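You operate a simulated robot arm through the tools that you are given. There is no shell and no other tool. Be economical: measure what you need, move in short steps, check, and stop when the job is done.

You run a simulated robot arm. Do the job below in one go: nothing can be reset, and whatever is moved stays where it is left.

JOB
Peg both green marks in one pull, then stop the motor.
Fine: the marked board rides under the tubes; slide the board carrier to 9 cm and open the two middle gates first; the outer gates and the holders stay.
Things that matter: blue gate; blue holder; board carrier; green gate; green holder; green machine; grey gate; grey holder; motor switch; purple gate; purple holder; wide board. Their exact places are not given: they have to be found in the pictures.

Only the result counts: the job must be done as asked and must still hold three seconds after the hand-in. Knocking over, shifting, dropping, spilling or breaking anything else fails it.

ROBOT AND FRAMES
A 7-joint arm with a two-finger gripper, on a carriage that runs on a rail from [-1.046, -0.81] to [0.836, 0.648] (x, y) and turns from -175 to 157 degrees about z. Base frame: it is fixed where the carriage stands at the start and does not move with it; the origin is on the floor, on the carriage's upright axis, x ahead of it, y to its left, z up. Lengths are in m, angles in degrees, forces in N, time in s.
Its first joint turns from -149.0 to 149.0 degrees. Places, roughly: blue gate [1.4, 0, 1.1]; blue holder [1.4, 0, 1]; board carrier [1.4, -0.1, 0.9]; green gate [1.2, -0.2, 1.1]; green holder [1.2, -0.2, 1]; green machine [1.6, -0.5, 1.1]; grey gate [1.3, -0.1, 1.1]; grey holder [1.3, -0.1, 1]; motor switch [0.9, -0.4, 1.1]; purple gate [1, -0.3, 1.1]; purple holder [1, -0.3, 1]; wide board [1, -8.5, 0.75]. Payload 2.45 kg.
The TCP is the grasp point between the finger pads, 0.026 m short of the fingertips. In the tool frame z runs along the fingers and y along their closing line. Largest opening 0.096 m; the body of the gripper starts 0.069 m behind the TCP.
Orientation is told as [roll, pitch, yaw] about the base's x, y, z axes, in that order, counted from this pose: with the fingers straight down and closing along the base's y, the tool's x points along the base's -x, its y along +y and its z along -z.

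CONTROLS
- The arm moves only by the tool play_rows. Its argument "rows" is a list of rows, each a list of 7 numbers: the opening, from 0 (shut) to 1 (fully open), then the shift along the base's x, y, z in mm, then the turn, a rotation vector about the base's x, y, z in degrees. In form: [[hand, dx, dy, dz, rx, ry, rz], ...]. A call has 1 to 12 rows; each row is the pose to reach, as a shift and turn from the pose commanded when the call began. Rows are played at 5 a second. More than 0.05 m and 8.6 degrees between two rows, or a gripper value outside its range, and nothing of the call is played. Where a pose cannot be reached the arm comes as near as it can. A force on the tool above 90 N (or 10 N above the force at the start of the call, whichever is more), or a blocked arm, ends the call early, and 0.2 s more pass. The fingers move at their own pace and stop on an object; they squeeze with about 29 N. The grip force told is the motor's: it shows also when the fingers shut on nothing. Time passes only in rows, and 0.2 s behind the last, so rows that repeat a pose let the fingers close. It gives the time, the measured TCP pose, the force on the tool (base axes), the opening and the grip force at its end, in the units of the frame above (readings bear some noise), with the torque about the TCP (base axes, N m) and any sound that the robot's microphone picked up, and new pictures: "pictures" is both (left out), scene, wrist or none.
- Cameras (640 x 400 px; columns grow to the right, rows downward): "scene" is now at [0.03, 0.1185, 1.6878]; the picture's right is [-0.55, -0.84, 0.00], its down [-0.47, 0.31, -0.83] and it looks along [0.69, -0.45, -0.56] (base axes); focal length 279 px, centre (320, 200). "wrist" rides on the gripper at [0.082, 0.003, -0.098] in the tool frame; the picture's right is [-0.04, 1.00, 0.00], its down [-0.73, -0.03, -0.68] and it looks along [-0.68, -0.03, 0.73] (tool axes); focal length 256 px, centre (320, 200).
- lift_body(by): slides the trunk up (or, below 0, down) by that many m; the arm and the scene camera ride with it, the base frame stays. It gives what a move gives, with no picture.
- roll_base(legs): drives the robot by 1 to 6 legs, each [ahead, left, turn to the left] in m, m and degrees, along the robot's own axes; the way and the turn of a leg run together, so that a leg with both is an arc; at most 1.5 m and 180 degrees a leg. The arm and the cameras ride along, it lands a little off, and it stops where it bumps. It keeps to its track: a leg is cut to what the track allows. It gives what a move gives, and a new picture of the scene camera.
- head_to(pan, tilt): turns the head with the scene camera to pan (to the left, within 155 degrees either way) and tilt (down, from -29 to 69), counted from straight ahead of the robot. It gives what a move gives, and a new picture of the scene camera.
- pixel_to_xyz(camera, pixels): for up to 12 pixels [column, row] of the newest picture of that camera ("zoom" is the newest enlarged one), the place [x, y, z] in the base frame of the surface seen there, good to about 0.002 m. It takes no simulated time.
- zoom(camera, box): a new picture of the part [left, top, right, bottom] of that camera's present view, enlarged. It takes no simulated time.
- job_done(): hands the job in; it is judged then, once.

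Go step by step. Measure first, check grasps and placings, and put right what went wrong. The budget is 80 turns and 260 pictures, counting those below and the enlarged ones. Unless the task says otherwise, let go and move clear before handing in, and close with one line.

The tools are called after "Emit:" as a command line: name --pt "numbers of a row" for each row, then --argument value for the rest, lists and objects as JSON in quotes. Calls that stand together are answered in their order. play_rows: Moves the arm, as the interface text tells. Its arguments: {"type":"object","properties":{"rows":{"type":"array"},"pictures":{"type":"string","enum":["both","scene","wrist","none"]}},"required":["rows"]} The other tools are called the same way: lift_body (by) slides the trunk up or down; roll_base (legs) drives the base; head_to (pan, tilt) turns the head that bears the scene camera; pixel_to_xyz (camera, pixels) gives the place of the surface under pixels of a picture; zoom (camera, box) takes an enlarged picture of a part of a camera's view; job_done () hands the job in.

At the start:

```text
time: 0.0
ee_pos: [0.6572, 0.0562, 1.0009]
ee_rot: [0.0, 0.0, 0.0]
ft_force: [0.3, -0.4, 0.4]
moment: [0.02, -0.01, 0.0]
grip_width: 0.0961
finger_force: 0.1
trunk travel left (down, up): [-0.675, 0.035]
robot x, y, heading: [-0.0001, 0.0034, 0.2]
head pan, tilt: [-33.0, 34.4]
```

scene: 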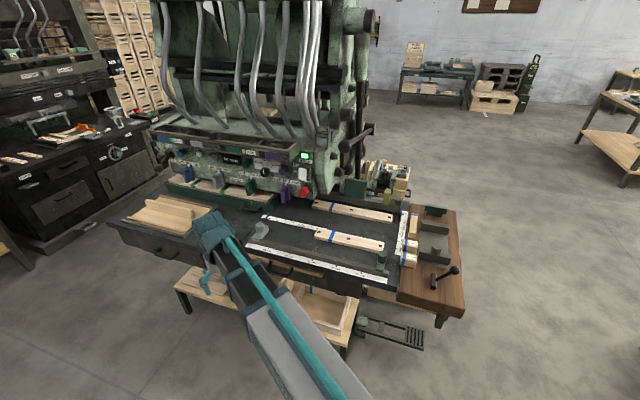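
wrist: 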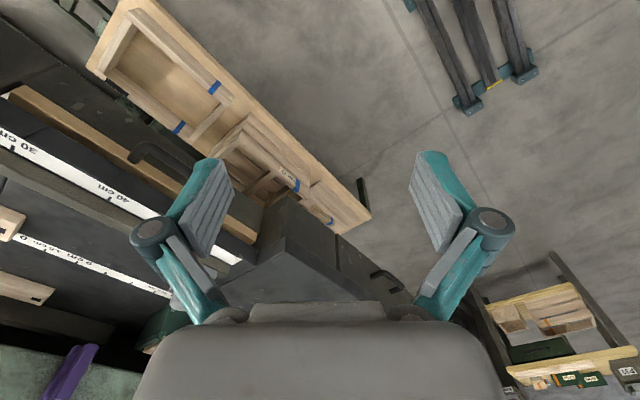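

The scene shows a green machine with tubes, gates around (180-300, 140-190), and a table with rulers. I'll zoom in on these parts.

Emit:
zoom --camera "scene" --box '[150, 100, 350, 225]'

Emit:
zoom --camera "scene" --box '[220, 170, 480, 332]'

```text
3.20 times, centred on (250, 162) of scene
```

zoom: 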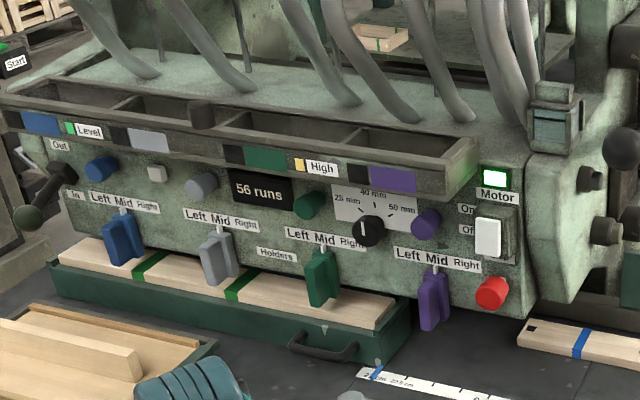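

```text
2.46 times, centred on (350, 251) of scene
```

zoom: 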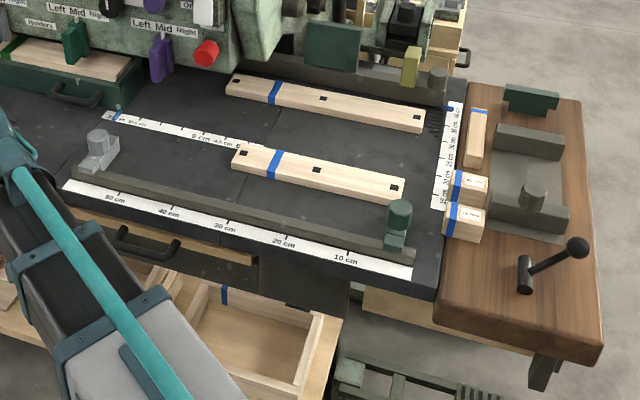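

The machine panel (zoom 1) shows four round knobs (gates), four sliders (holders), the In/Out lever, the carrier tray with handle, and the motor rocker. I'll measure points before moving.

Emit:
zoom --camera "scene" --box '[150, 100, 350, 225]'

Emit:
pixel_to_xyz --camera "zoom" --pixels '[[100, 167], [200, 186], [309, 205], [427, 224], [488, 237], [492, 292], [28, 217], [322, 345], [420, 380], [160, 265], [372, 230], [240, 168]]'

Emit:
pixel_to_xyz --camera "scene" --pixels '[[450, 272], [435, 250], [300, 250], [380, 258], [372, 130], [376, 20], [260, 165], [120, 220], [160, 210]]'

```text
3.20 times, centred on (250, 162) of scene
```

zoom: 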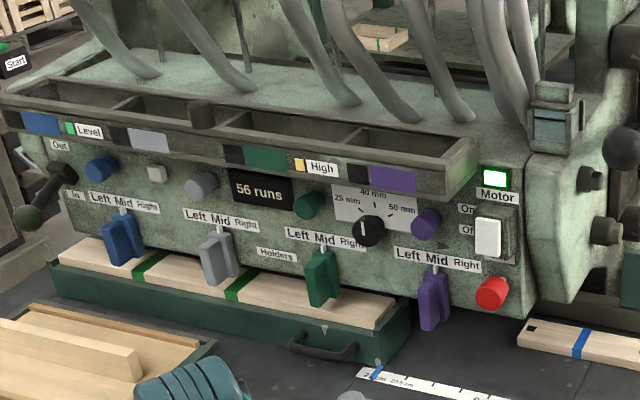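

```text
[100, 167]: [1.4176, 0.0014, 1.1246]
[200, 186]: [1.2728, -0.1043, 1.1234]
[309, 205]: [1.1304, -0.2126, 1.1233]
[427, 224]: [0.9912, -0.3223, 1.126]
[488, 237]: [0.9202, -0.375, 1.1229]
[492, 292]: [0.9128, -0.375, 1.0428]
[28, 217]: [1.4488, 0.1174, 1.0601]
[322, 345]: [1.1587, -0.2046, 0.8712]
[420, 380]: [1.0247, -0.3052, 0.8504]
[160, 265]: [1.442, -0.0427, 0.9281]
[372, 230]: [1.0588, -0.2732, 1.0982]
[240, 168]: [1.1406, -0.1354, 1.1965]
```

```text
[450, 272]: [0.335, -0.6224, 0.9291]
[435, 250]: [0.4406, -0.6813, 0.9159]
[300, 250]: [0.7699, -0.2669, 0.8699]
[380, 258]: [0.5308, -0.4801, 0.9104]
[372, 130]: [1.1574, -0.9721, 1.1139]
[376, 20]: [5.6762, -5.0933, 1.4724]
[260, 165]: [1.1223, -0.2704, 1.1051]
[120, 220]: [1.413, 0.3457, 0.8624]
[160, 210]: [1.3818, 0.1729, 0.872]
```

Table is at z≈0.85 and stops reach ≈0.93, so I'll raise and retract the arm, then turn to face the machine (heading ≈ -52°) and slide along the rail.

Emit:
play_rows --pt "1 -20 0 40 0 0 0" --pt "1 -40 0 80 0 0 0" --pt "1 -60 0 120 0 0 0" --pt "1 -80 0 160 0 0 0" --pictures "none"

Emit:
roll_base --legs '[[0, 0, -52.4], [0, 0.8, 0]]'

Emit:
head_to --pan 0 --tilt 38

```text
time: 1.0
ee_pos: [0.577, 0.0563, 1.1618]
ee_rot: [0.0, 0.0, -0.1]
ft_force: [-0.4, 0.2, 0.7]
moment: [0.03, -0.02, -0.01]
grip_width: 0.0963
finger_force: 0.0
trunk travel left (down, up): [-0.675, 0.035]
robot x, y, heading: [0.0014, 0.0046, 0.1]
head pan, tilt: [-33.0, 34.4]
```

```text
time: 7.6
ee_pos: [1.0321, 0.0701, 1.1614]
ee_rot: [0.0, 0.0, -52.3]
ft_force: [0.3, -0.4, 0.5]
moment: [-0.04, -0.02, 0.01]
grip_width: 0.0961
finger_force: 0.1
trunk travel left (down, up): [-0.675, 0.035]
robot x, y, heading: [0.6312, 0.4894, -52.5]
head pan, tilt: [-33.0, 34.4]
```

scene: 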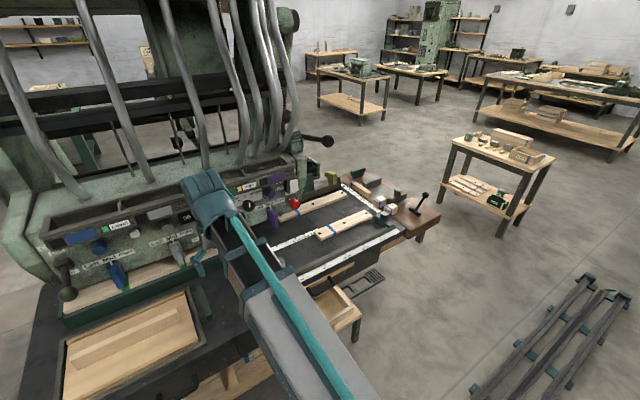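

```text
time: 8.6
ee_pos: [1.0314, 0.0691, 1.1606]
ee_rot: [-0.1, 0.0, -52.3]
ft_force: [-0.1, 0.2, 0.7]
moment: [0.01, 0.03, 0.01]
grip_width: 0.0961
finger_force: 0.0
trunk travel left (down, up): [-0.675, 0.035]
robot x, y, heading: [0.6334, 0.491, -52.4]
head pan, tilt: [0.0, 38.0]
```

scene: 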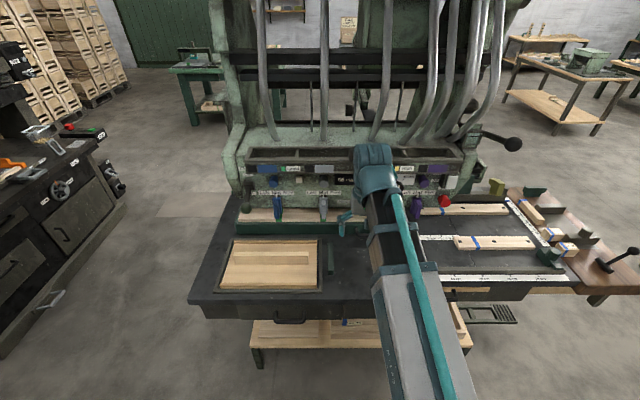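

Now facing the machine. I'll zoom on left and right parts, including the lever at (505,138).

Emit:
zoom --camera "scene" --box '[220, 140, 380, 240]'

Emit:
zoom --camera "scene" --box '[380, 110, 540, 210]'

Emit:
zoom --camera "scene" --box '[400, 180, 640, 330]'

Emit:
zoom --camera "scene" --box '[180, 0, 560, 237]'

```text
4.00 times, centred on (300, 190) of scene
```

zoom: 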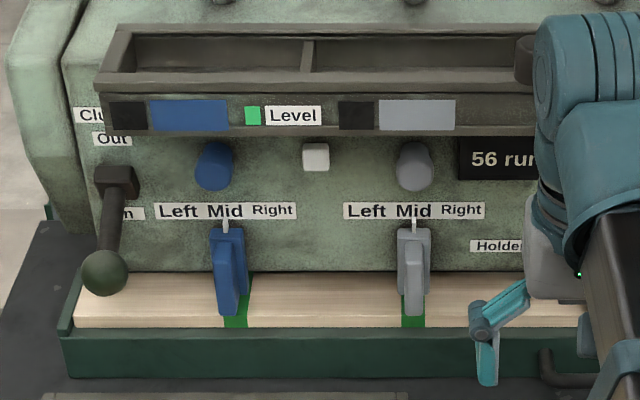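

```text
4.00 times, centred on (460, 160) of scene
```

zoom: 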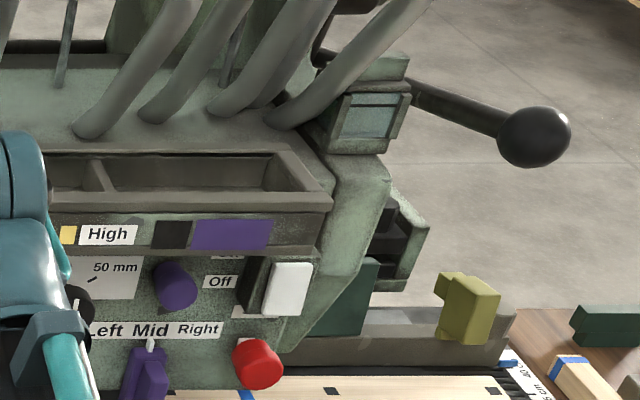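

```text
2.67 times, centred on (520, 255) of scene
```

zoom: 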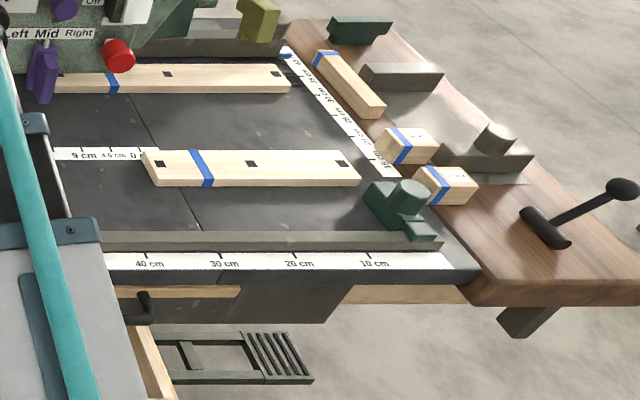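

```text
1.68 times, centred on (370, 118) of scene
```

zoom: 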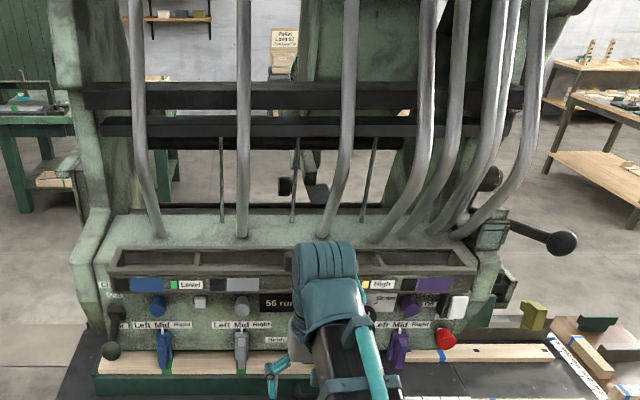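

Labels "Clutch Out/In" seem to be at the left lever. I'll zoom tighter on details.

Emit:
zoom --camera "scene" --box '[232, 155, 296, 195]'

Emit:
zoom --camera "scene" --box '[226, 185, 370, 275]'

Emit:
zoom --camera "scene" --box '[400, 160, 480, 210]'

Emit:
zoom --camera "scene" --box '[400, 205, 496, 265]'

```text
10.00 times, centred on (264, 175) of scene
```

zoom: 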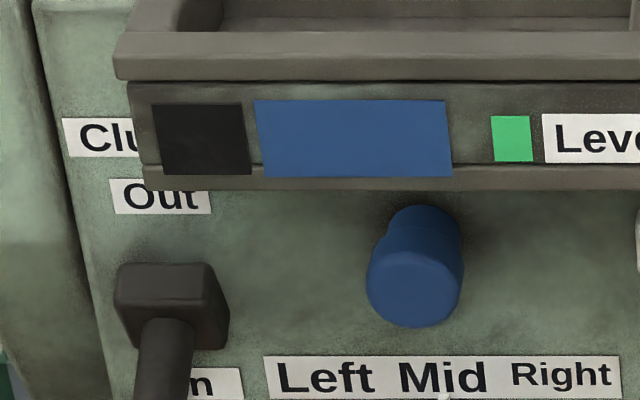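

```text
4.44 times, centred on (298, 230) of scene
```

zoom: 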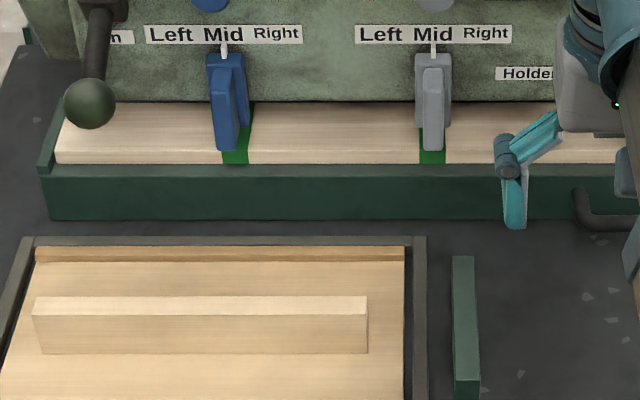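

```text
8.00 times, centred on (440, 185) of scene
```

zoom: 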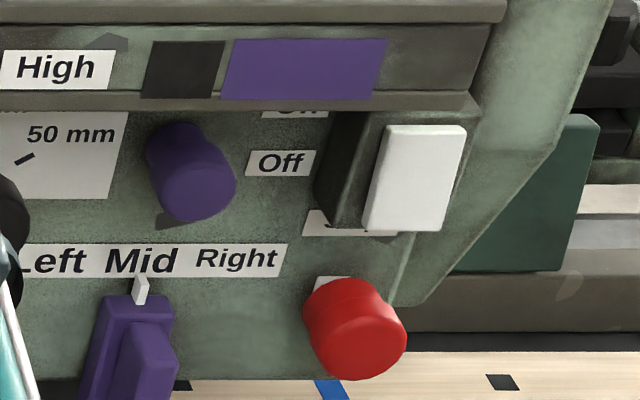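

```text
6.67 times, centred on (448, 235) of scene
```

zoom: 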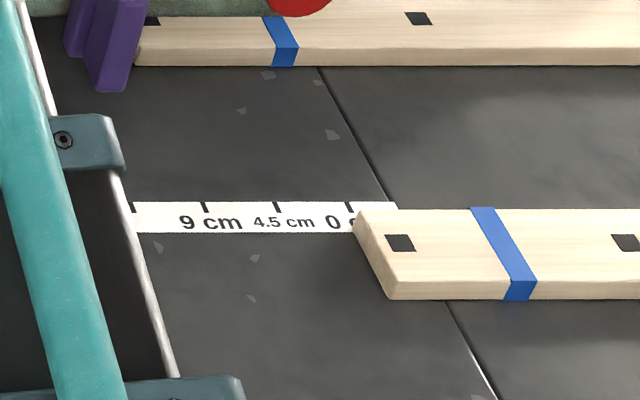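

Scale steps are 4.5 cm; tube spacing is 18 cm, so the carrier must go from 27 to 9 cm (to the right). I'll turn the tool to face the panel and look at the knobs with the wrist camera.

Emit:
play_rows --pt "1 5 -7 -3 -6.47 -5.01 0" --pt "1 11 -14 -6 -12.95 -10.02 0" --pt "1 16 -21 -9 -19.4 -15.03 0" --pt "1 22 -28 -12 -25.9 -20.0 0" --pt "1 27 -35 -15 -32.4 -25.05 0" --pt "1 33 -42 -18 -38.8 -30.05 0" --pt "1 39 -49 -21 -45.3 -35.07 0" --pt "1 44 -57 -24 -51.8 -40.1 0" --pt "1 50 -64 -27 -58.25 -45.1 0" --pt "1 55 -71 -30 -64.7 -50.1 0" --pt "1 61 -79 -30 -71.2 -55.1 0"

```text
time: 11.0
ee_pos: [1.1264, -0.048, 1.1126]
ee_rot: [64.3, -80.4, -118.2]
ft_force: [-0.1, 0.5, 1.9]
moment: [0.14, 0.06, -0.02]
grip_width: 0.0959
finger_force: 0.0
out of reach, approached as far as the arm can: row 5, 6, 7, 8, 9, 10, 11
trunk travel left (down, up): [-0.675, 0.035]
robot x, y, heading: [0.6317, 0.4911, -52.4]
head pan, tilt: [0.0, 38.0]
```

scene: 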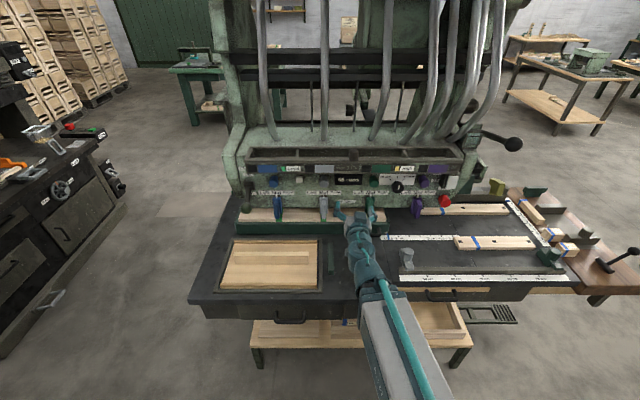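
wrist: 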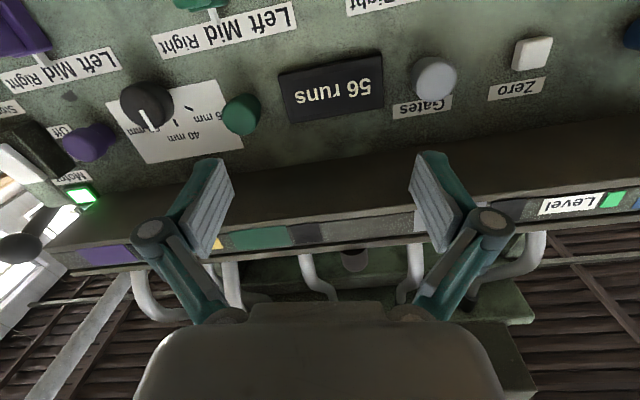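

The wrist view (upside down) shows "Gates" at (420,107) by the grey knob and "Zero" by the white button. I'll zoom for knob details and view the carrier/scale in the scene picture.

Emit:
zoom --camera "wrist" --box '[340, 0, 640, 188]'

Emit:
zoom --camera "wrist" --box '[0, 30, 300, 218]'

Emit:
zoom --camera "scene" --box '[230, 150, 390, 250]'

Emit:
zoom --camera "scene" --box '[330, 165, 490, 265]'

```text
2.13 times, centred on (490, 94) of wrist
```

zoom: 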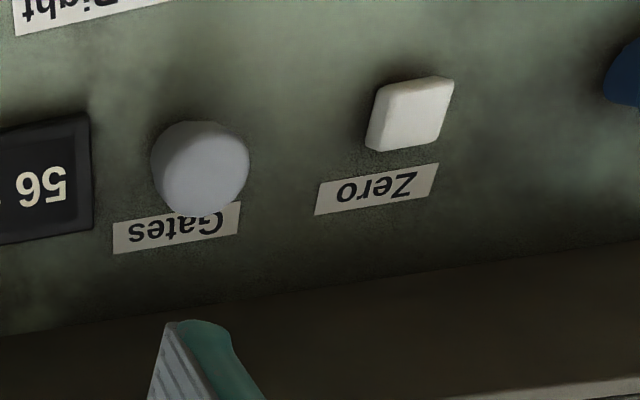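

```text
2.13 times, centred on (150, 124) of wrist
```

zoom: 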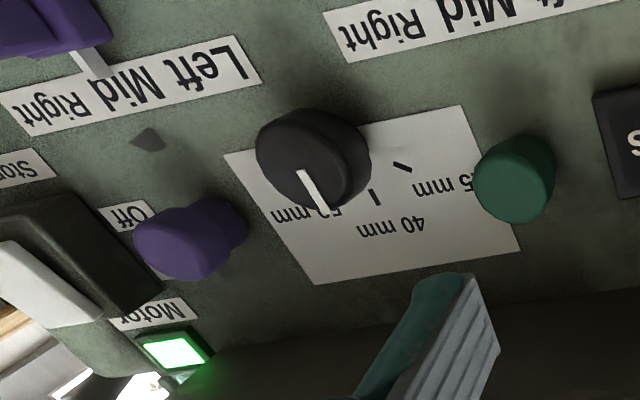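

```text
4.00 times, centred on (310, 200) of scene
```

zoom: 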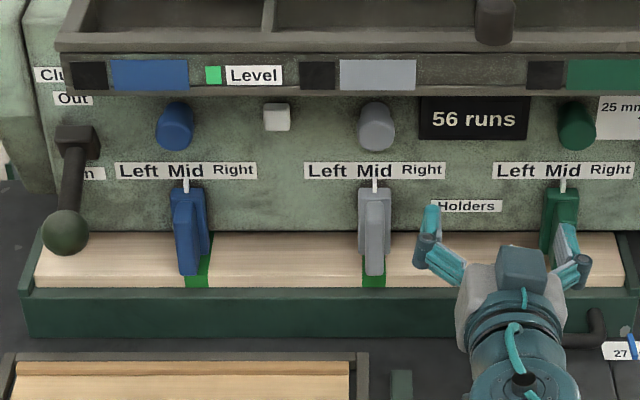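

```text
4.00 times, centred on (410, 215) of scene
```

zoom: 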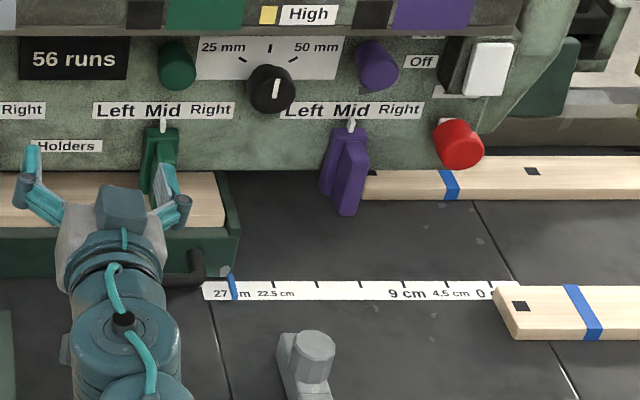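

I'll measure the carrier edge, scale ticks, and the loose board's left end, which may lie in the carrier's path.

Emit:
pixel_to_xyz --camera "zoom" --pixels '[[237, 240], [222, 210], [232, 285], [405, 288], [370, 190], [376, 172], [450, 195], [365, 176], [203, 255], [497, 300], [185, 282], [345, 205]]'

Emit:
zoom --camera "scene" --box '[360, 195, 440, 245]'

```text
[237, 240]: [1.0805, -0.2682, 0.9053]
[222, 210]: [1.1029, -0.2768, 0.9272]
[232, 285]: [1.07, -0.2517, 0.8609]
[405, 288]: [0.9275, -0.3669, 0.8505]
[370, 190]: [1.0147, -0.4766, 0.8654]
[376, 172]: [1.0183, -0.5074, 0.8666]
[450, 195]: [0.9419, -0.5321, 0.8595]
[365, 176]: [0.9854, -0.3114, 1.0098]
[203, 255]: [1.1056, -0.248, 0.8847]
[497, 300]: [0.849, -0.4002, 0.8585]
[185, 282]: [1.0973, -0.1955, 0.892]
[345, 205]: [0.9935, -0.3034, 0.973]
```

```text
8.00 times, centred on (400, 220) of scene
```

zoom: 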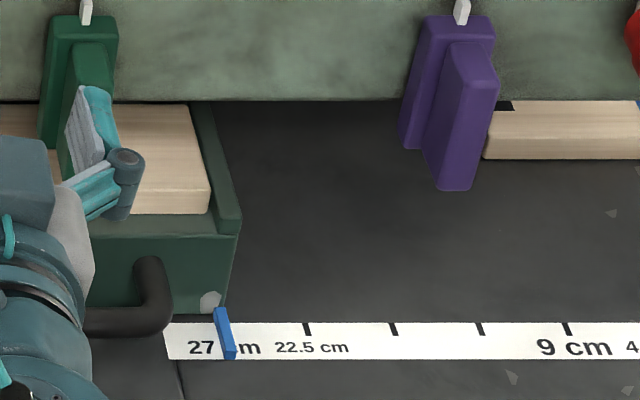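

The pointer sits at 27 (u-edge of carrier), target shift is 18 cm to the right. Next I inspect the two levers: clutch at left and the black-ball lever at right.

Emit:
zoom --camera "scene" --box '[440, 90, 552, 160]'

Emit:
pixel_to_xyz --camera "scene" --pixels '[[514, 143], [485, 132], [246, 207], [249, 185], [474, 140]]'

Emit:
head_to --pan 0 --tilt 5

```text
5.71 times, centred on (496, 125) of scene
```

zoom: 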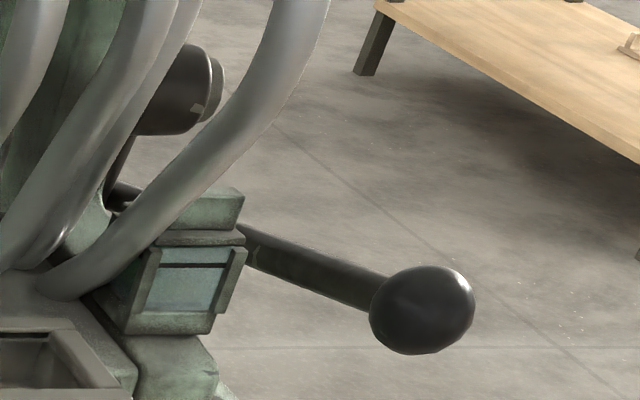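

```text
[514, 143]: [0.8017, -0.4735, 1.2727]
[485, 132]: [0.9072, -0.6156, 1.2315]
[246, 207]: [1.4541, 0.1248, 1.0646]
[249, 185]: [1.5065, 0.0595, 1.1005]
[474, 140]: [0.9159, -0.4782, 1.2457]
```

```text
time: 12.0
ee_pos: [1.1258, -0.0478, 1.1135]
ee_rot: [64.5, -80.3, -118.3]
ft_force: [0.3, -0.1, -0.7]
moment: [-0.03, -0.01, 0.02]
grip_width: 0.0957
finger_force: 0.0
trunk travel left (down, up): [-0.675, 0.035]
robot x, y, heading: [0.633, 0.4958, -52.3]
head pan, tilt: [0.0, 5.0]
```

scene: 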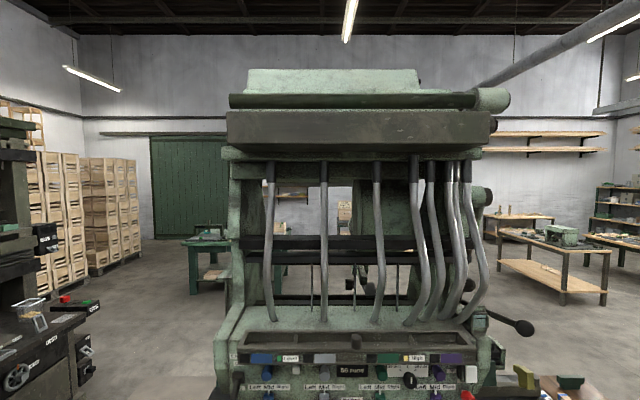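

The black-ball lever (u≈0.34, pointing toward me) is probably the pull handle. I'll drive right and look at the machine's right side.

Emit:
roll_base --legs '[[0, -0.75, 0]]'

Emit:
head_to --pan 20 --tilt 22

Emit:
zoom --camera "scene" --box '[200, 100, 440, 250]'

```text
time: 16.0
ee_pos: [0.5395, -0.5043, 1.1252]
ee_rot: [1.2, -89.2, -54.0]
ft_force: [-0.2, 0.8, 0.3]
moment: [0.03, -0.03, 0.01]
grip_width: 0.0961
finger_force: 0.1
trunk travel left (down, up): [-0.675, 0.035]
robot x, y, heading: [0.0483, 0.0374, -52.8]
head pan, tilt: [0.0, 5.0]
```

scene: 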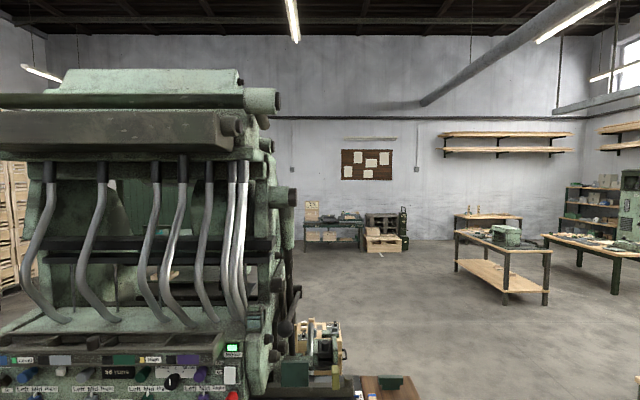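

```text
time: 16.9
ee_pos: [0.5394, -0.5048, 1.1257]
ee_rot: [0.2, -89.2, -53.1]
ft_force: [0.6, 0.5, 0.5]
moment: [0.02, 0.05, 0.0]
grip_width: 0.0958
finger_force: 0.1
trunk travel left (down, up): [-0.675, 0.035]
robot x, y, heading: [0.048, 0.0374, -52.4]
head pan, tilt: [20.0, 22.0]
```

scene: 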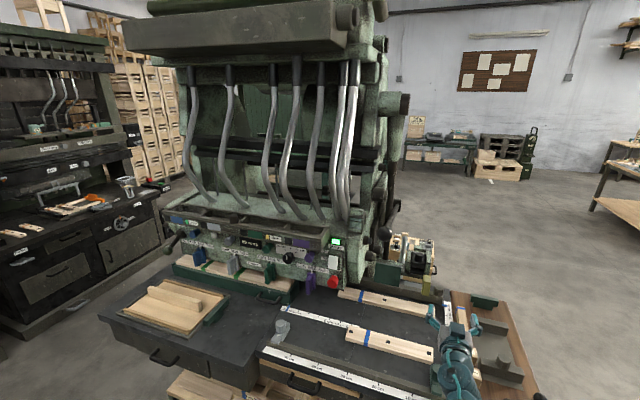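

```text
2.67 times, centred on (320, 175) of scene
```

zoom: 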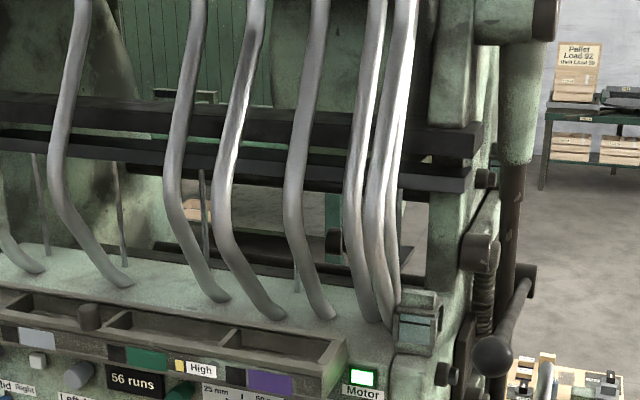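

The right lever has a spring-loaded linkage – the pull handle. Zoom on it and on the clutch lever from this angle.

Emit:
zoom --camera "scene" --box '[340, 180, 452, 250]'

Emit:
zoom --camera "scene" --box '[145, 205, 241, 265]'

Emit:
zoom --camera "scene" --box '[270, 225, 366, 285]'

```text
5.71 times, centred on (396, 215) of scene
```

zoom: 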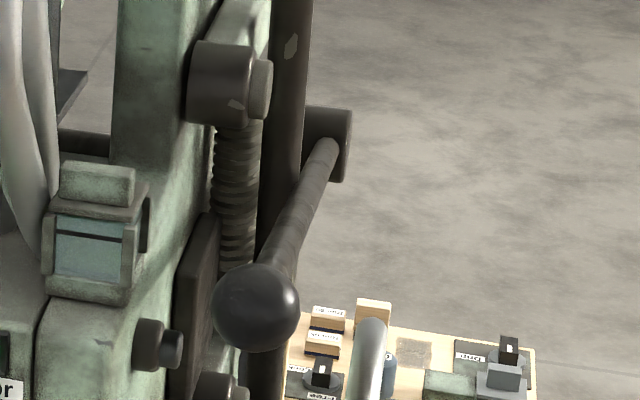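

```text
6.67 times, centred on (193, 235) of scene
```

zoom: 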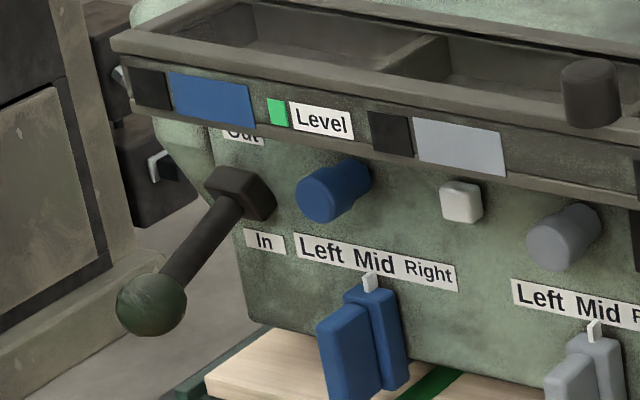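

```text
6.67 times, centred on (318, 255) of scene
```

zoom: 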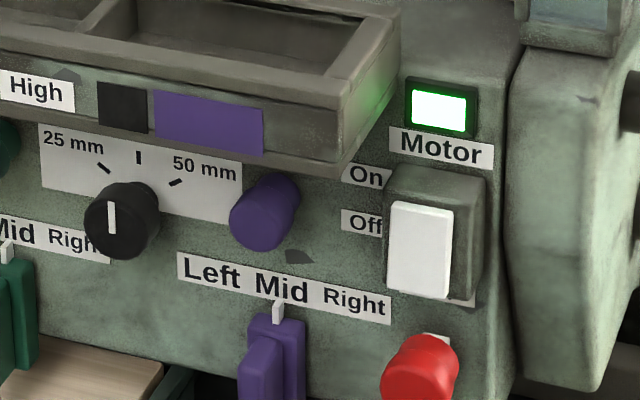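

Lever tilts toward "In", so the clutch looks engaged; the right handle is the pull. First the carrier: I'll turn the tool down again, drive so that the handle is in reach, and look.

Emit:
play_rows --pt "1 -2 2 0 6.47 5.01 0" --pt "1 -4 5 0 12.95 10.02 0" --pt "1 -6 8 0 19.4 15.03 0" --pt "1 -8 10 0 25.9 20.0 0" --pt "1 -10 13 0 32.4 25.05 0" --pt "1 -12 16 0 38.8 30.05 0" --pt "1 -14 18 0 45.3 35.07 0" --pt "1 -16 21 0 51.8 40.1 0" --pt "1 -18 24 0 58.25 45.1 0" --pt "1 -20 26 0 64.7 50.1 0" --pt "1 -20 26 0 71.2 55.1 0" --pictures "none"

Emit:
roll_base --legs '[[0, 0.62, 0]]'

Emit:
head_to --pan 0 --tilt 42

```text
time: 19.3
ee_pos: [0.5198, -0.4785, 1.1251]
ee_rot: [-0.6, 1.0, -52.3]
ft_force: [-0.2, 0.1, 0.7]
moment: [-0.01, -0.01, 0.02]
grip_width: 0.0957
finger_force: 0.0
out of reach, approached as far as the arm can: row 1, 2
trunk travel left (down, up): [-0.675, 0.035]
robot x, y, heading: [0.0491, 0.0322, -52.3]
head pan, tilt: [20.0, 22.0]
```

```text
time: 22.7
ee_pos: [1.0077, -0.0999, 1.1259]
ee_rot: [-0.6, 0.9, -52.4]
ft_force: [0.6, 0.4, -0.3]
moment: [-0.02, -0.01, 0.02]
grip_width: 0.0959
finger_force: 0.0
trunk travel left (down, up): [-0.675, 0.035]
robot x, y, heading: [0.5334, 0.4185, -52.5]
head pan, tilt: [20.0, 22.0]
```

scene: 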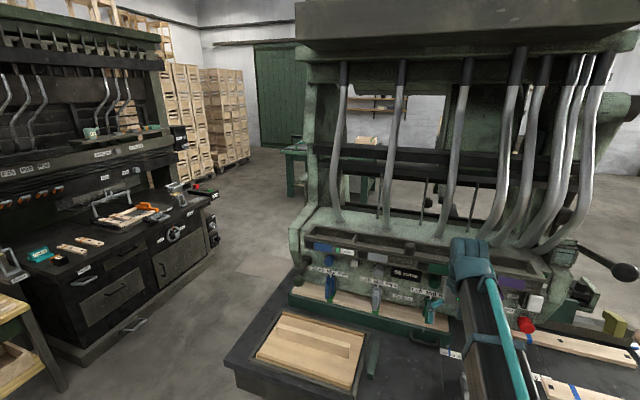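

```text
time: 23.6
ee_pos: [1.0077, -0.1003, 1.1249]
ee_rot: [-0.5, 0.9, -52.3]
ft_force: [0.3, 0.3, 0.3]
moment: [0.02, 0.0, -0.01]
grip_width: 0.0961
finger_force: 0.1
trunk travel left (down, up): [-0.675, 0.035]
robot x, y, heading: [0.5366, 0.4151, -52.6]
head pan, tilt: [0.0, 42.0]
```

scene: 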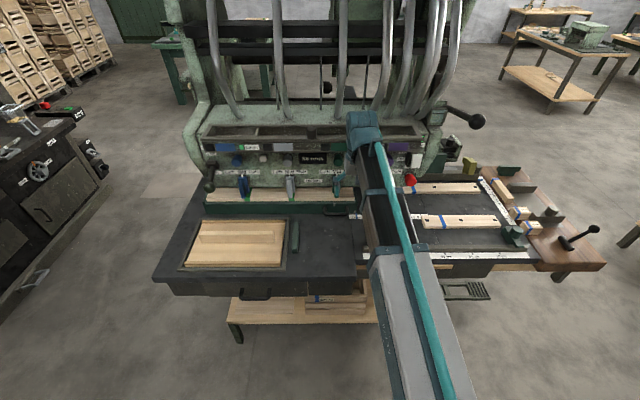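

I'll yaw the tool by 90° so the fingers close across the handle bar, and take a wrist picture.

Emit:
play_rows --pt "1 0 0 0 0 0 8.5" --pt "1 0 0 0 0 0 17" --pt "1 0 0 0 0 0 25.5" --pt "1 0 0 0 0 0 34" --pt "1 0 0 0 0 0 42.5" --pt "1 0 0 0 0 0 51" --pt "1 0 0 0 0 0 59.5" --pt "1 0 0 0 0 0 68" --pt "1 0 0 0 0 0 76.5" --pt "1 0 0 0 0 0 84" --pt "1 0 0 0 0 0 90.5"

```text
time: 26.0
ee_pos: [1.0085, -0.0981, 1.1263]
ee_rot: [-0.6, 0.8, 38.4]
ft_force: [0.3, -0.3, -1.0]
moment: [-0.02, 0.0, -0.01]
grip_width: 0.096
finger_force: 0.0
trunk travel left (down, up): [-0.675, 0.035]
robot x, y, heading: [0.5317, 0.4193, -52.8]
head pan, tilt: [0.0, 42.0]
```

scene: 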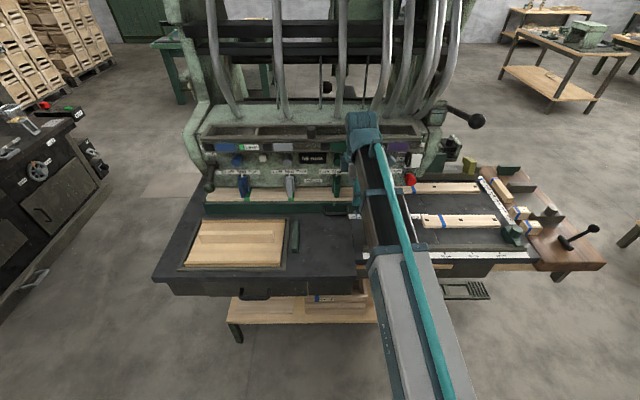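
wrist: 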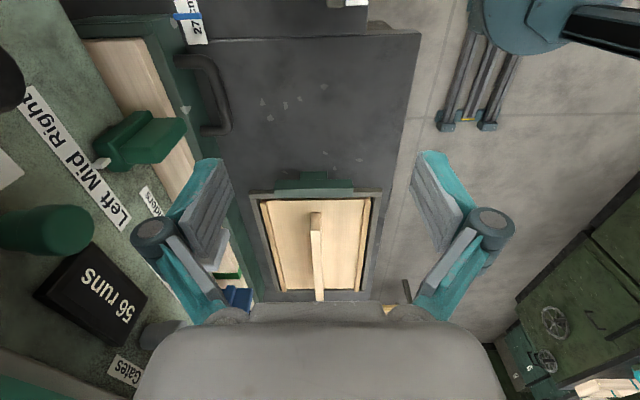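

The handle bar is visible at (215,95) in the wrist view. I'll measure it.

Emit:
pixel_to_xyz --camera "wrist" --pixels '[[217, 75], [223, 95], [226, 122], [205, 58], [208, 130], [190, 95], [205, 95], [190, 28]]'

Emit:
zoom --camera "wrist" --box '[120, 0, 280, 160]'

```text
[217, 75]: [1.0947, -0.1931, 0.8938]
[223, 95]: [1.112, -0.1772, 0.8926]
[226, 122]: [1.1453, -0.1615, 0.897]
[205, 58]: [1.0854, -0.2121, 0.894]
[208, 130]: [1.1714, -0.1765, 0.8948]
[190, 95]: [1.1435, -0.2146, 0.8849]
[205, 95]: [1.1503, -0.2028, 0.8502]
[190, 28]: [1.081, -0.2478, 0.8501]
```

```text
2.50 times, centred on (200, 80) of wrist
```

zoom: 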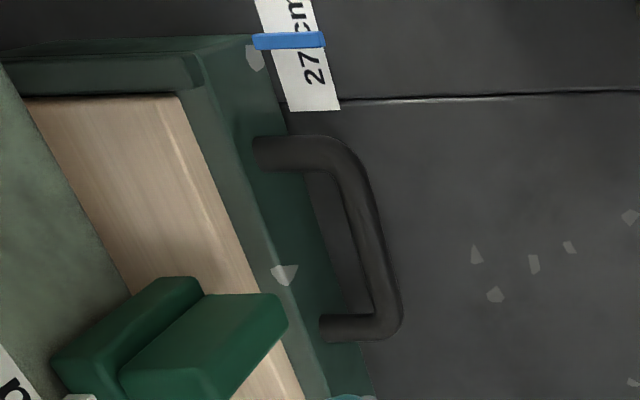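

The handle's left leg is at u≈0.82, n≈0.85, z≈0.89; overhanging holders/trays make a vertical grip unsafe. I'll push the left leg sideways with closed fingers at a 45° tilt. First yaw back and move left of the handle.

Emit:
play_rows --pt "0 9 7 -11 0 0 -8.5" --pt "0 18 14 -22 0 0 -17" --pt "0 27 21 -33 0 0 -25.5" --pt "0 36 28 -44 0 0 -34" --pt "0 45 35 -55 0 0 -42.5" --pt "0 54 42 -66 0 0 -51" --pt "0 63 49 -77 0 0 -59.5" --pt "0 72 56 -88 0 0 -68" --pt "0 81 63 -99 0 0 -76.5" --pt "0 90 70 -112 0 0 -84" --pt "0 98 76 -126 0 0 -90.5" --pictures "none"

Emit:
play_rows --pt "0 5 -6 0 -6.47 -5.01 0" --pt "0 10 -12 0 -12.95 -10.02 0" --pt "0 15 -18 0 -19.4 -15.03 0" --pt "0 20 -24 0 -25.9 -20.0 0" --pt "0 25 -30 0 -32.4 -25.05 0" --pt "0 28 -36 0 -35.6 -27.5 0"

```text
time: 28.4
ee_pos: [1.1059, -0.0232, 0.999]
ee_rot: [-0.7, 0.8, -52.6]
ft_force: [-0.5, 0.3, -0.1]
moment: [-0.04, 0.0, -0.01]
grip_width: 0.0003
finger_force: 28.5
trunk travel left (down, up): [-0.675, 0.035]
robot x, y, heading: [0.5379, 0.4131, -52.4]
head pan, tilt: [0.0, 42.0]
```

```text
time: 29.8
ee_pos: [1.1343, -0.0604, 0.9995]
ee_rot: [-0.5, -44.2, -52.2]
ft_force: [-0.1, 0.4, 0.2]
moment: [0.0, 0.03, 0.01]
grip_width: 0.0001
finger_force: 27.7
trunk travel left (down, up): [-0.675, 0.035]
robot x, y, heading: [0.5336, 0.4145, -52.5]
head pan, tilt: [0.0, 42.0]
```

scene: 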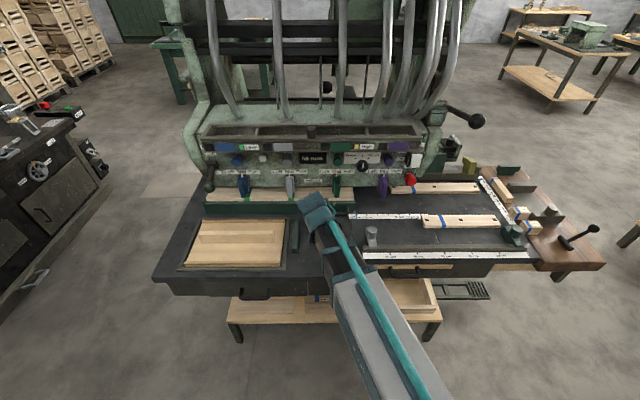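
wrist: 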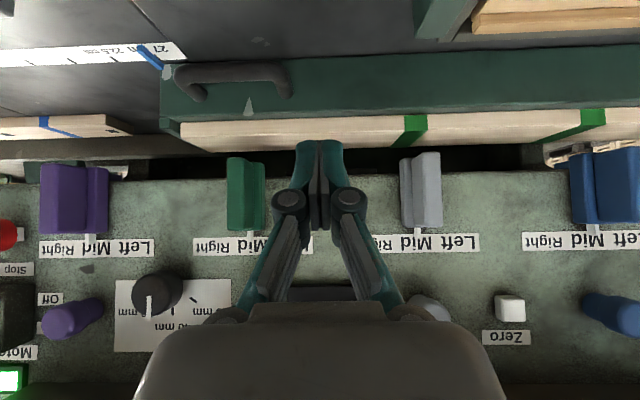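

Clear view: handle left end is just right of the fingers. Move down to handle height at u≈0.86.

Emit:
play_rows --pt "0 9 -12 -20 0 0 0" --pt "0 20 -26 -40 0 0 0" --pt "0 32 -41 -60 0 0 0" --pt "0 43 -56 -80 0 0 0" --pt "0 53 -69 -94 0 0 0" --pt "0 53 -69 -94 0 0 0" --pictures "wrist"

```text
time: 31.2
ee_pos: [1.1854, -0.1284, 0.9053]
ee_rot: [-0.6, -44.1, -52.3]
ft_force: [-0.1, -0.6, -0.7]
moment: [-0.03, -0.02, 0.01]
grip_width: 0.0001
finger_force: 28.4
trunk travel left (down, up): [-0.675, 0.035]
robot x, y, heading: [0.5341, 0.4154, -52.5]
head pan, tilt: [0.0, 42.0]
```

wrist: 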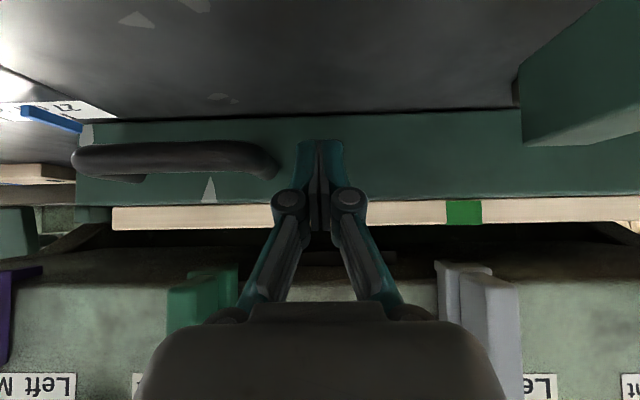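

Fingers are just beside the handle's left leg. Push right 15 cm in small steps.

Emit:
play_rows --pt "0 -8 -6 0 0 0 0" --pt "0 -16 -12 0 0 0 0" --pt "0 -28 -21 0 0 0 0" --pt "0 -40 -31 0 0 0 0" --pt "0 -52 -40 0 0 0 0" --pt "0 -64 -49 0 0 0 0" --pt "0 -76 -59 0 0 0 0" --pt "0 -88 -68 0 0 0 0" --pt "0 -98 -76 0 0 0 0" --pt "0 -108 -84 0 0 0 0" --pt "0 -115 -89 0 0 0 0" --pt "0 -119 -92 0 0 0 0"

Emit:
zoom --camera "scene" --box '[320, 170, 448, 250]'

```text
time: 33.8
ee_pos: [1.0673, -0.222, 0.9053]
ee_rot: [-0.6, -44.0, -52.4]
ft_force: [-0.4, -0.2, 0.7]
moment: [-0.02, 0.04, -0.01]
grip_width: 0.0002
finger_force: 28.4
trunk travel left (down, up): [-0.675, 0.035]
robot x, y, heading: [0.5358, 0.4149, -52.7]
head pan, tilt: [0.0, 42.0]
```

scene: 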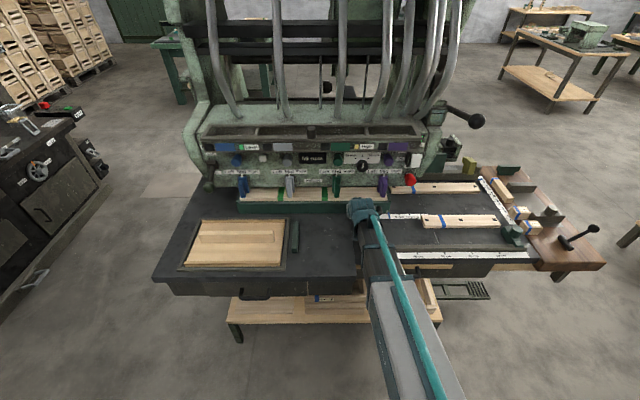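
wrist: 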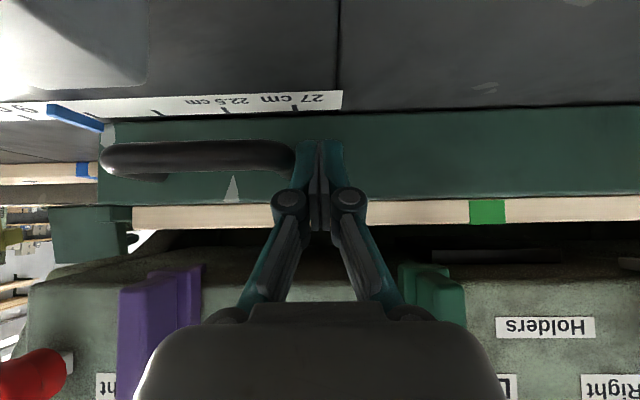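

```text
5.00 times, centred on (384, 210) of scene
```

zoom: 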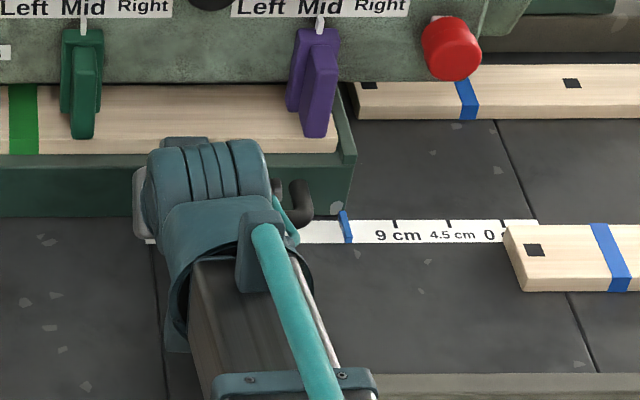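

Carrier now reads about 13.4 cm. Before the last 4.4 cm, I check whether the loose board behind is in the carrier's way.

Emit:
pixel_to_xyz --camera "zoom" --pixels '[[335, 92], [341, 105], [348, 150], [357, 105], [360, 90], [372, 116], [345, 215], [346, 232]]'

Emit:
zoom --camera "scene" --box '[372, 178, 420, 208]'

Emit:
zoom --camera "scene" --box '[372, 202, 428, 230]'

Emit:
zoom --camera "wrist" --box '[0, 80, 200, 205]'

```text
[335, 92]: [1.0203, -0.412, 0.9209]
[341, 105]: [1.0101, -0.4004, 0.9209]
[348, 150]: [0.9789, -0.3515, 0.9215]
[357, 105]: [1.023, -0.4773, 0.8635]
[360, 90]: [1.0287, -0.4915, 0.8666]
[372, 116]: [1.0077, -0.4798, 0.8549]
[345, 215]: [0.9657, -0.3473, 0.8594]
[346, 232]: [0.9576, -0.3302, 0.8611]
```

```text
13.33 times, centred on (396, 193) of scene
```

zoom: 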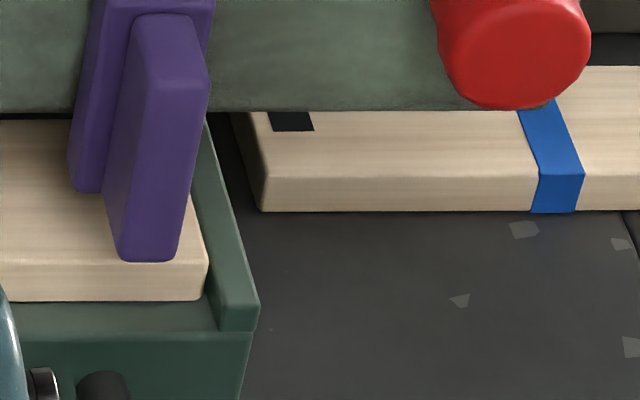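

```text
11.43 times, centred on (400, 216) of scene
```

zoom: 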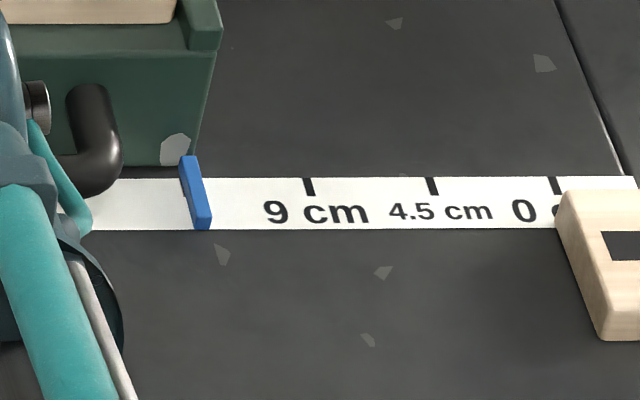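

```text
3.20 times, centred on (100, 142) of wrist
```

zoom: 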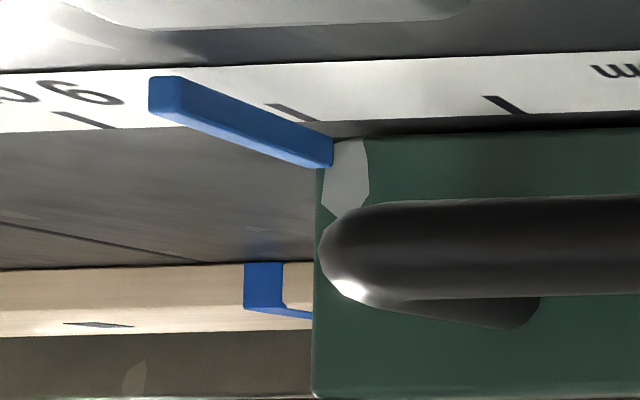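

Carrier path looks clear. Push another 4.0 cm, then fine-tune.

Emit:
play_rows --pt "0 -8 -6 0 0 0 0" --pt "0 -16 -12 0 0 0 0" --pt "0 -23 -18 0 0 0 0" --pt "0 -29 -22 0 0 0 0" --pt "0 -32 -24.5 0 0 0 0" --pt "0 -32 -24.5 0 0 0 0"

Emit:
zoom --camera "scene" --box '[372, 202, 428, 230]'

Emit:
zoom --camera "wrist" --box '[0, 80, 200, 205]'

```text
time: 35.2
ee_pos: [1.0347, -0.2451, 0.9054]
ee_rot: [-0.6, -44.1, -52.3]
ft_force: [-0.6, -0.4, -0.6]
moment: [-0.02, 0.02, -0.01]
grip_width: 0.0
finger_force: 28.6
trunk travel left (down, up): [-0.675, 0.035]
robot x, y, heading: [0.5319, 0.414, -52.7]
head pan, tilt: [0.0, 42.0]
```

scene: 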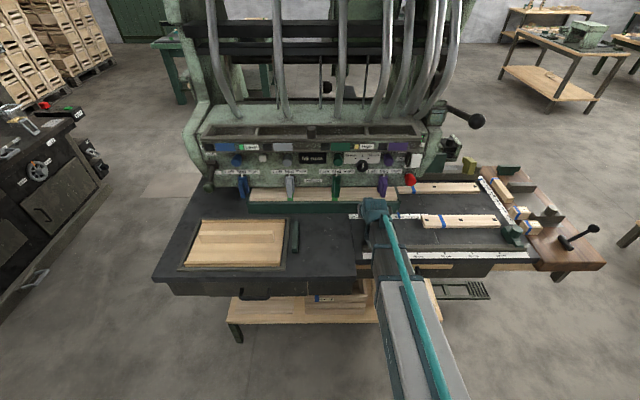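
wrist: 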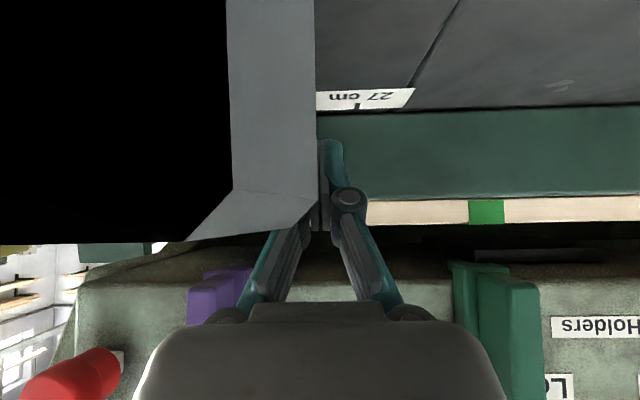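

```text
11.43 times, centred on (400, 216) of scene
```

zoom: 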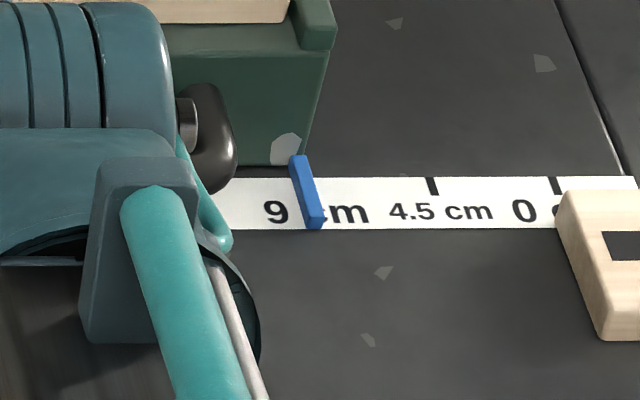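

```text
3.20 times, centred on (100, 142) of wrist
```

zoom: 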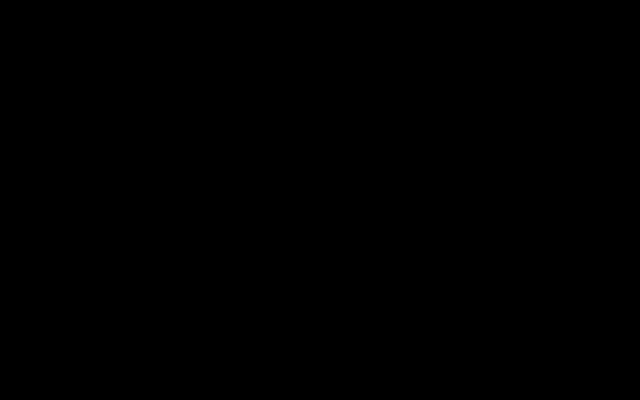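

The wrist camera is inside the view of the grey stop post, but no contact force. I'll measure pointer and tick positions precisely.

Emit:
zoom --camera "scene" --box '[388, 206, 424, 228]'

Emit:
pixel_to_xyz --camera "zoom" --pixels '[[160, 110], [160, 90], [376, 165], [597, 165], [150, 165], [170, 165], [180, 165], [150, 140], [165, 140]]'

```text
16.00 times, centred on (406, 217) of scene
```

zoom: 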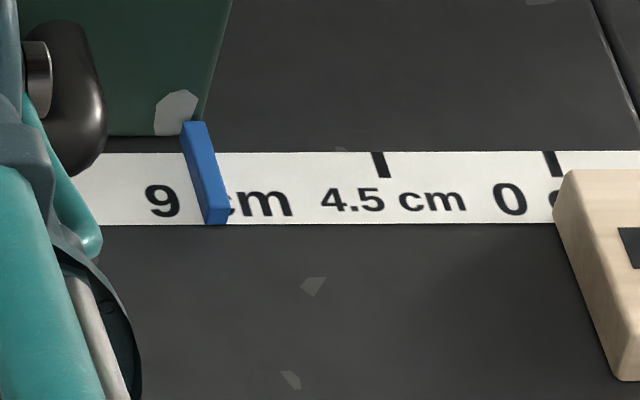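

```text
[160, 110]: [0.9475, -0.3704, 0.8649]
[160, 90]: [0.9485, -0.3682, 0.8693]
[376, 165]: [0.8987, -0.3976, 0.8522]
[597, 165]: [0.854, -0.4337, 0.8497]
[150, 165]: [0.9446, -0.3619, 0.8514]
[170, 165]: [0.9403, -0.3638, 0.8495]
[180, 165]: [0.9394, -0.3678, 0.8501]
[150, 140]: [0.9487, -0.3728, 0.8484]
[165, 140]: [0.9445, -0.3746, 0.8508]
```

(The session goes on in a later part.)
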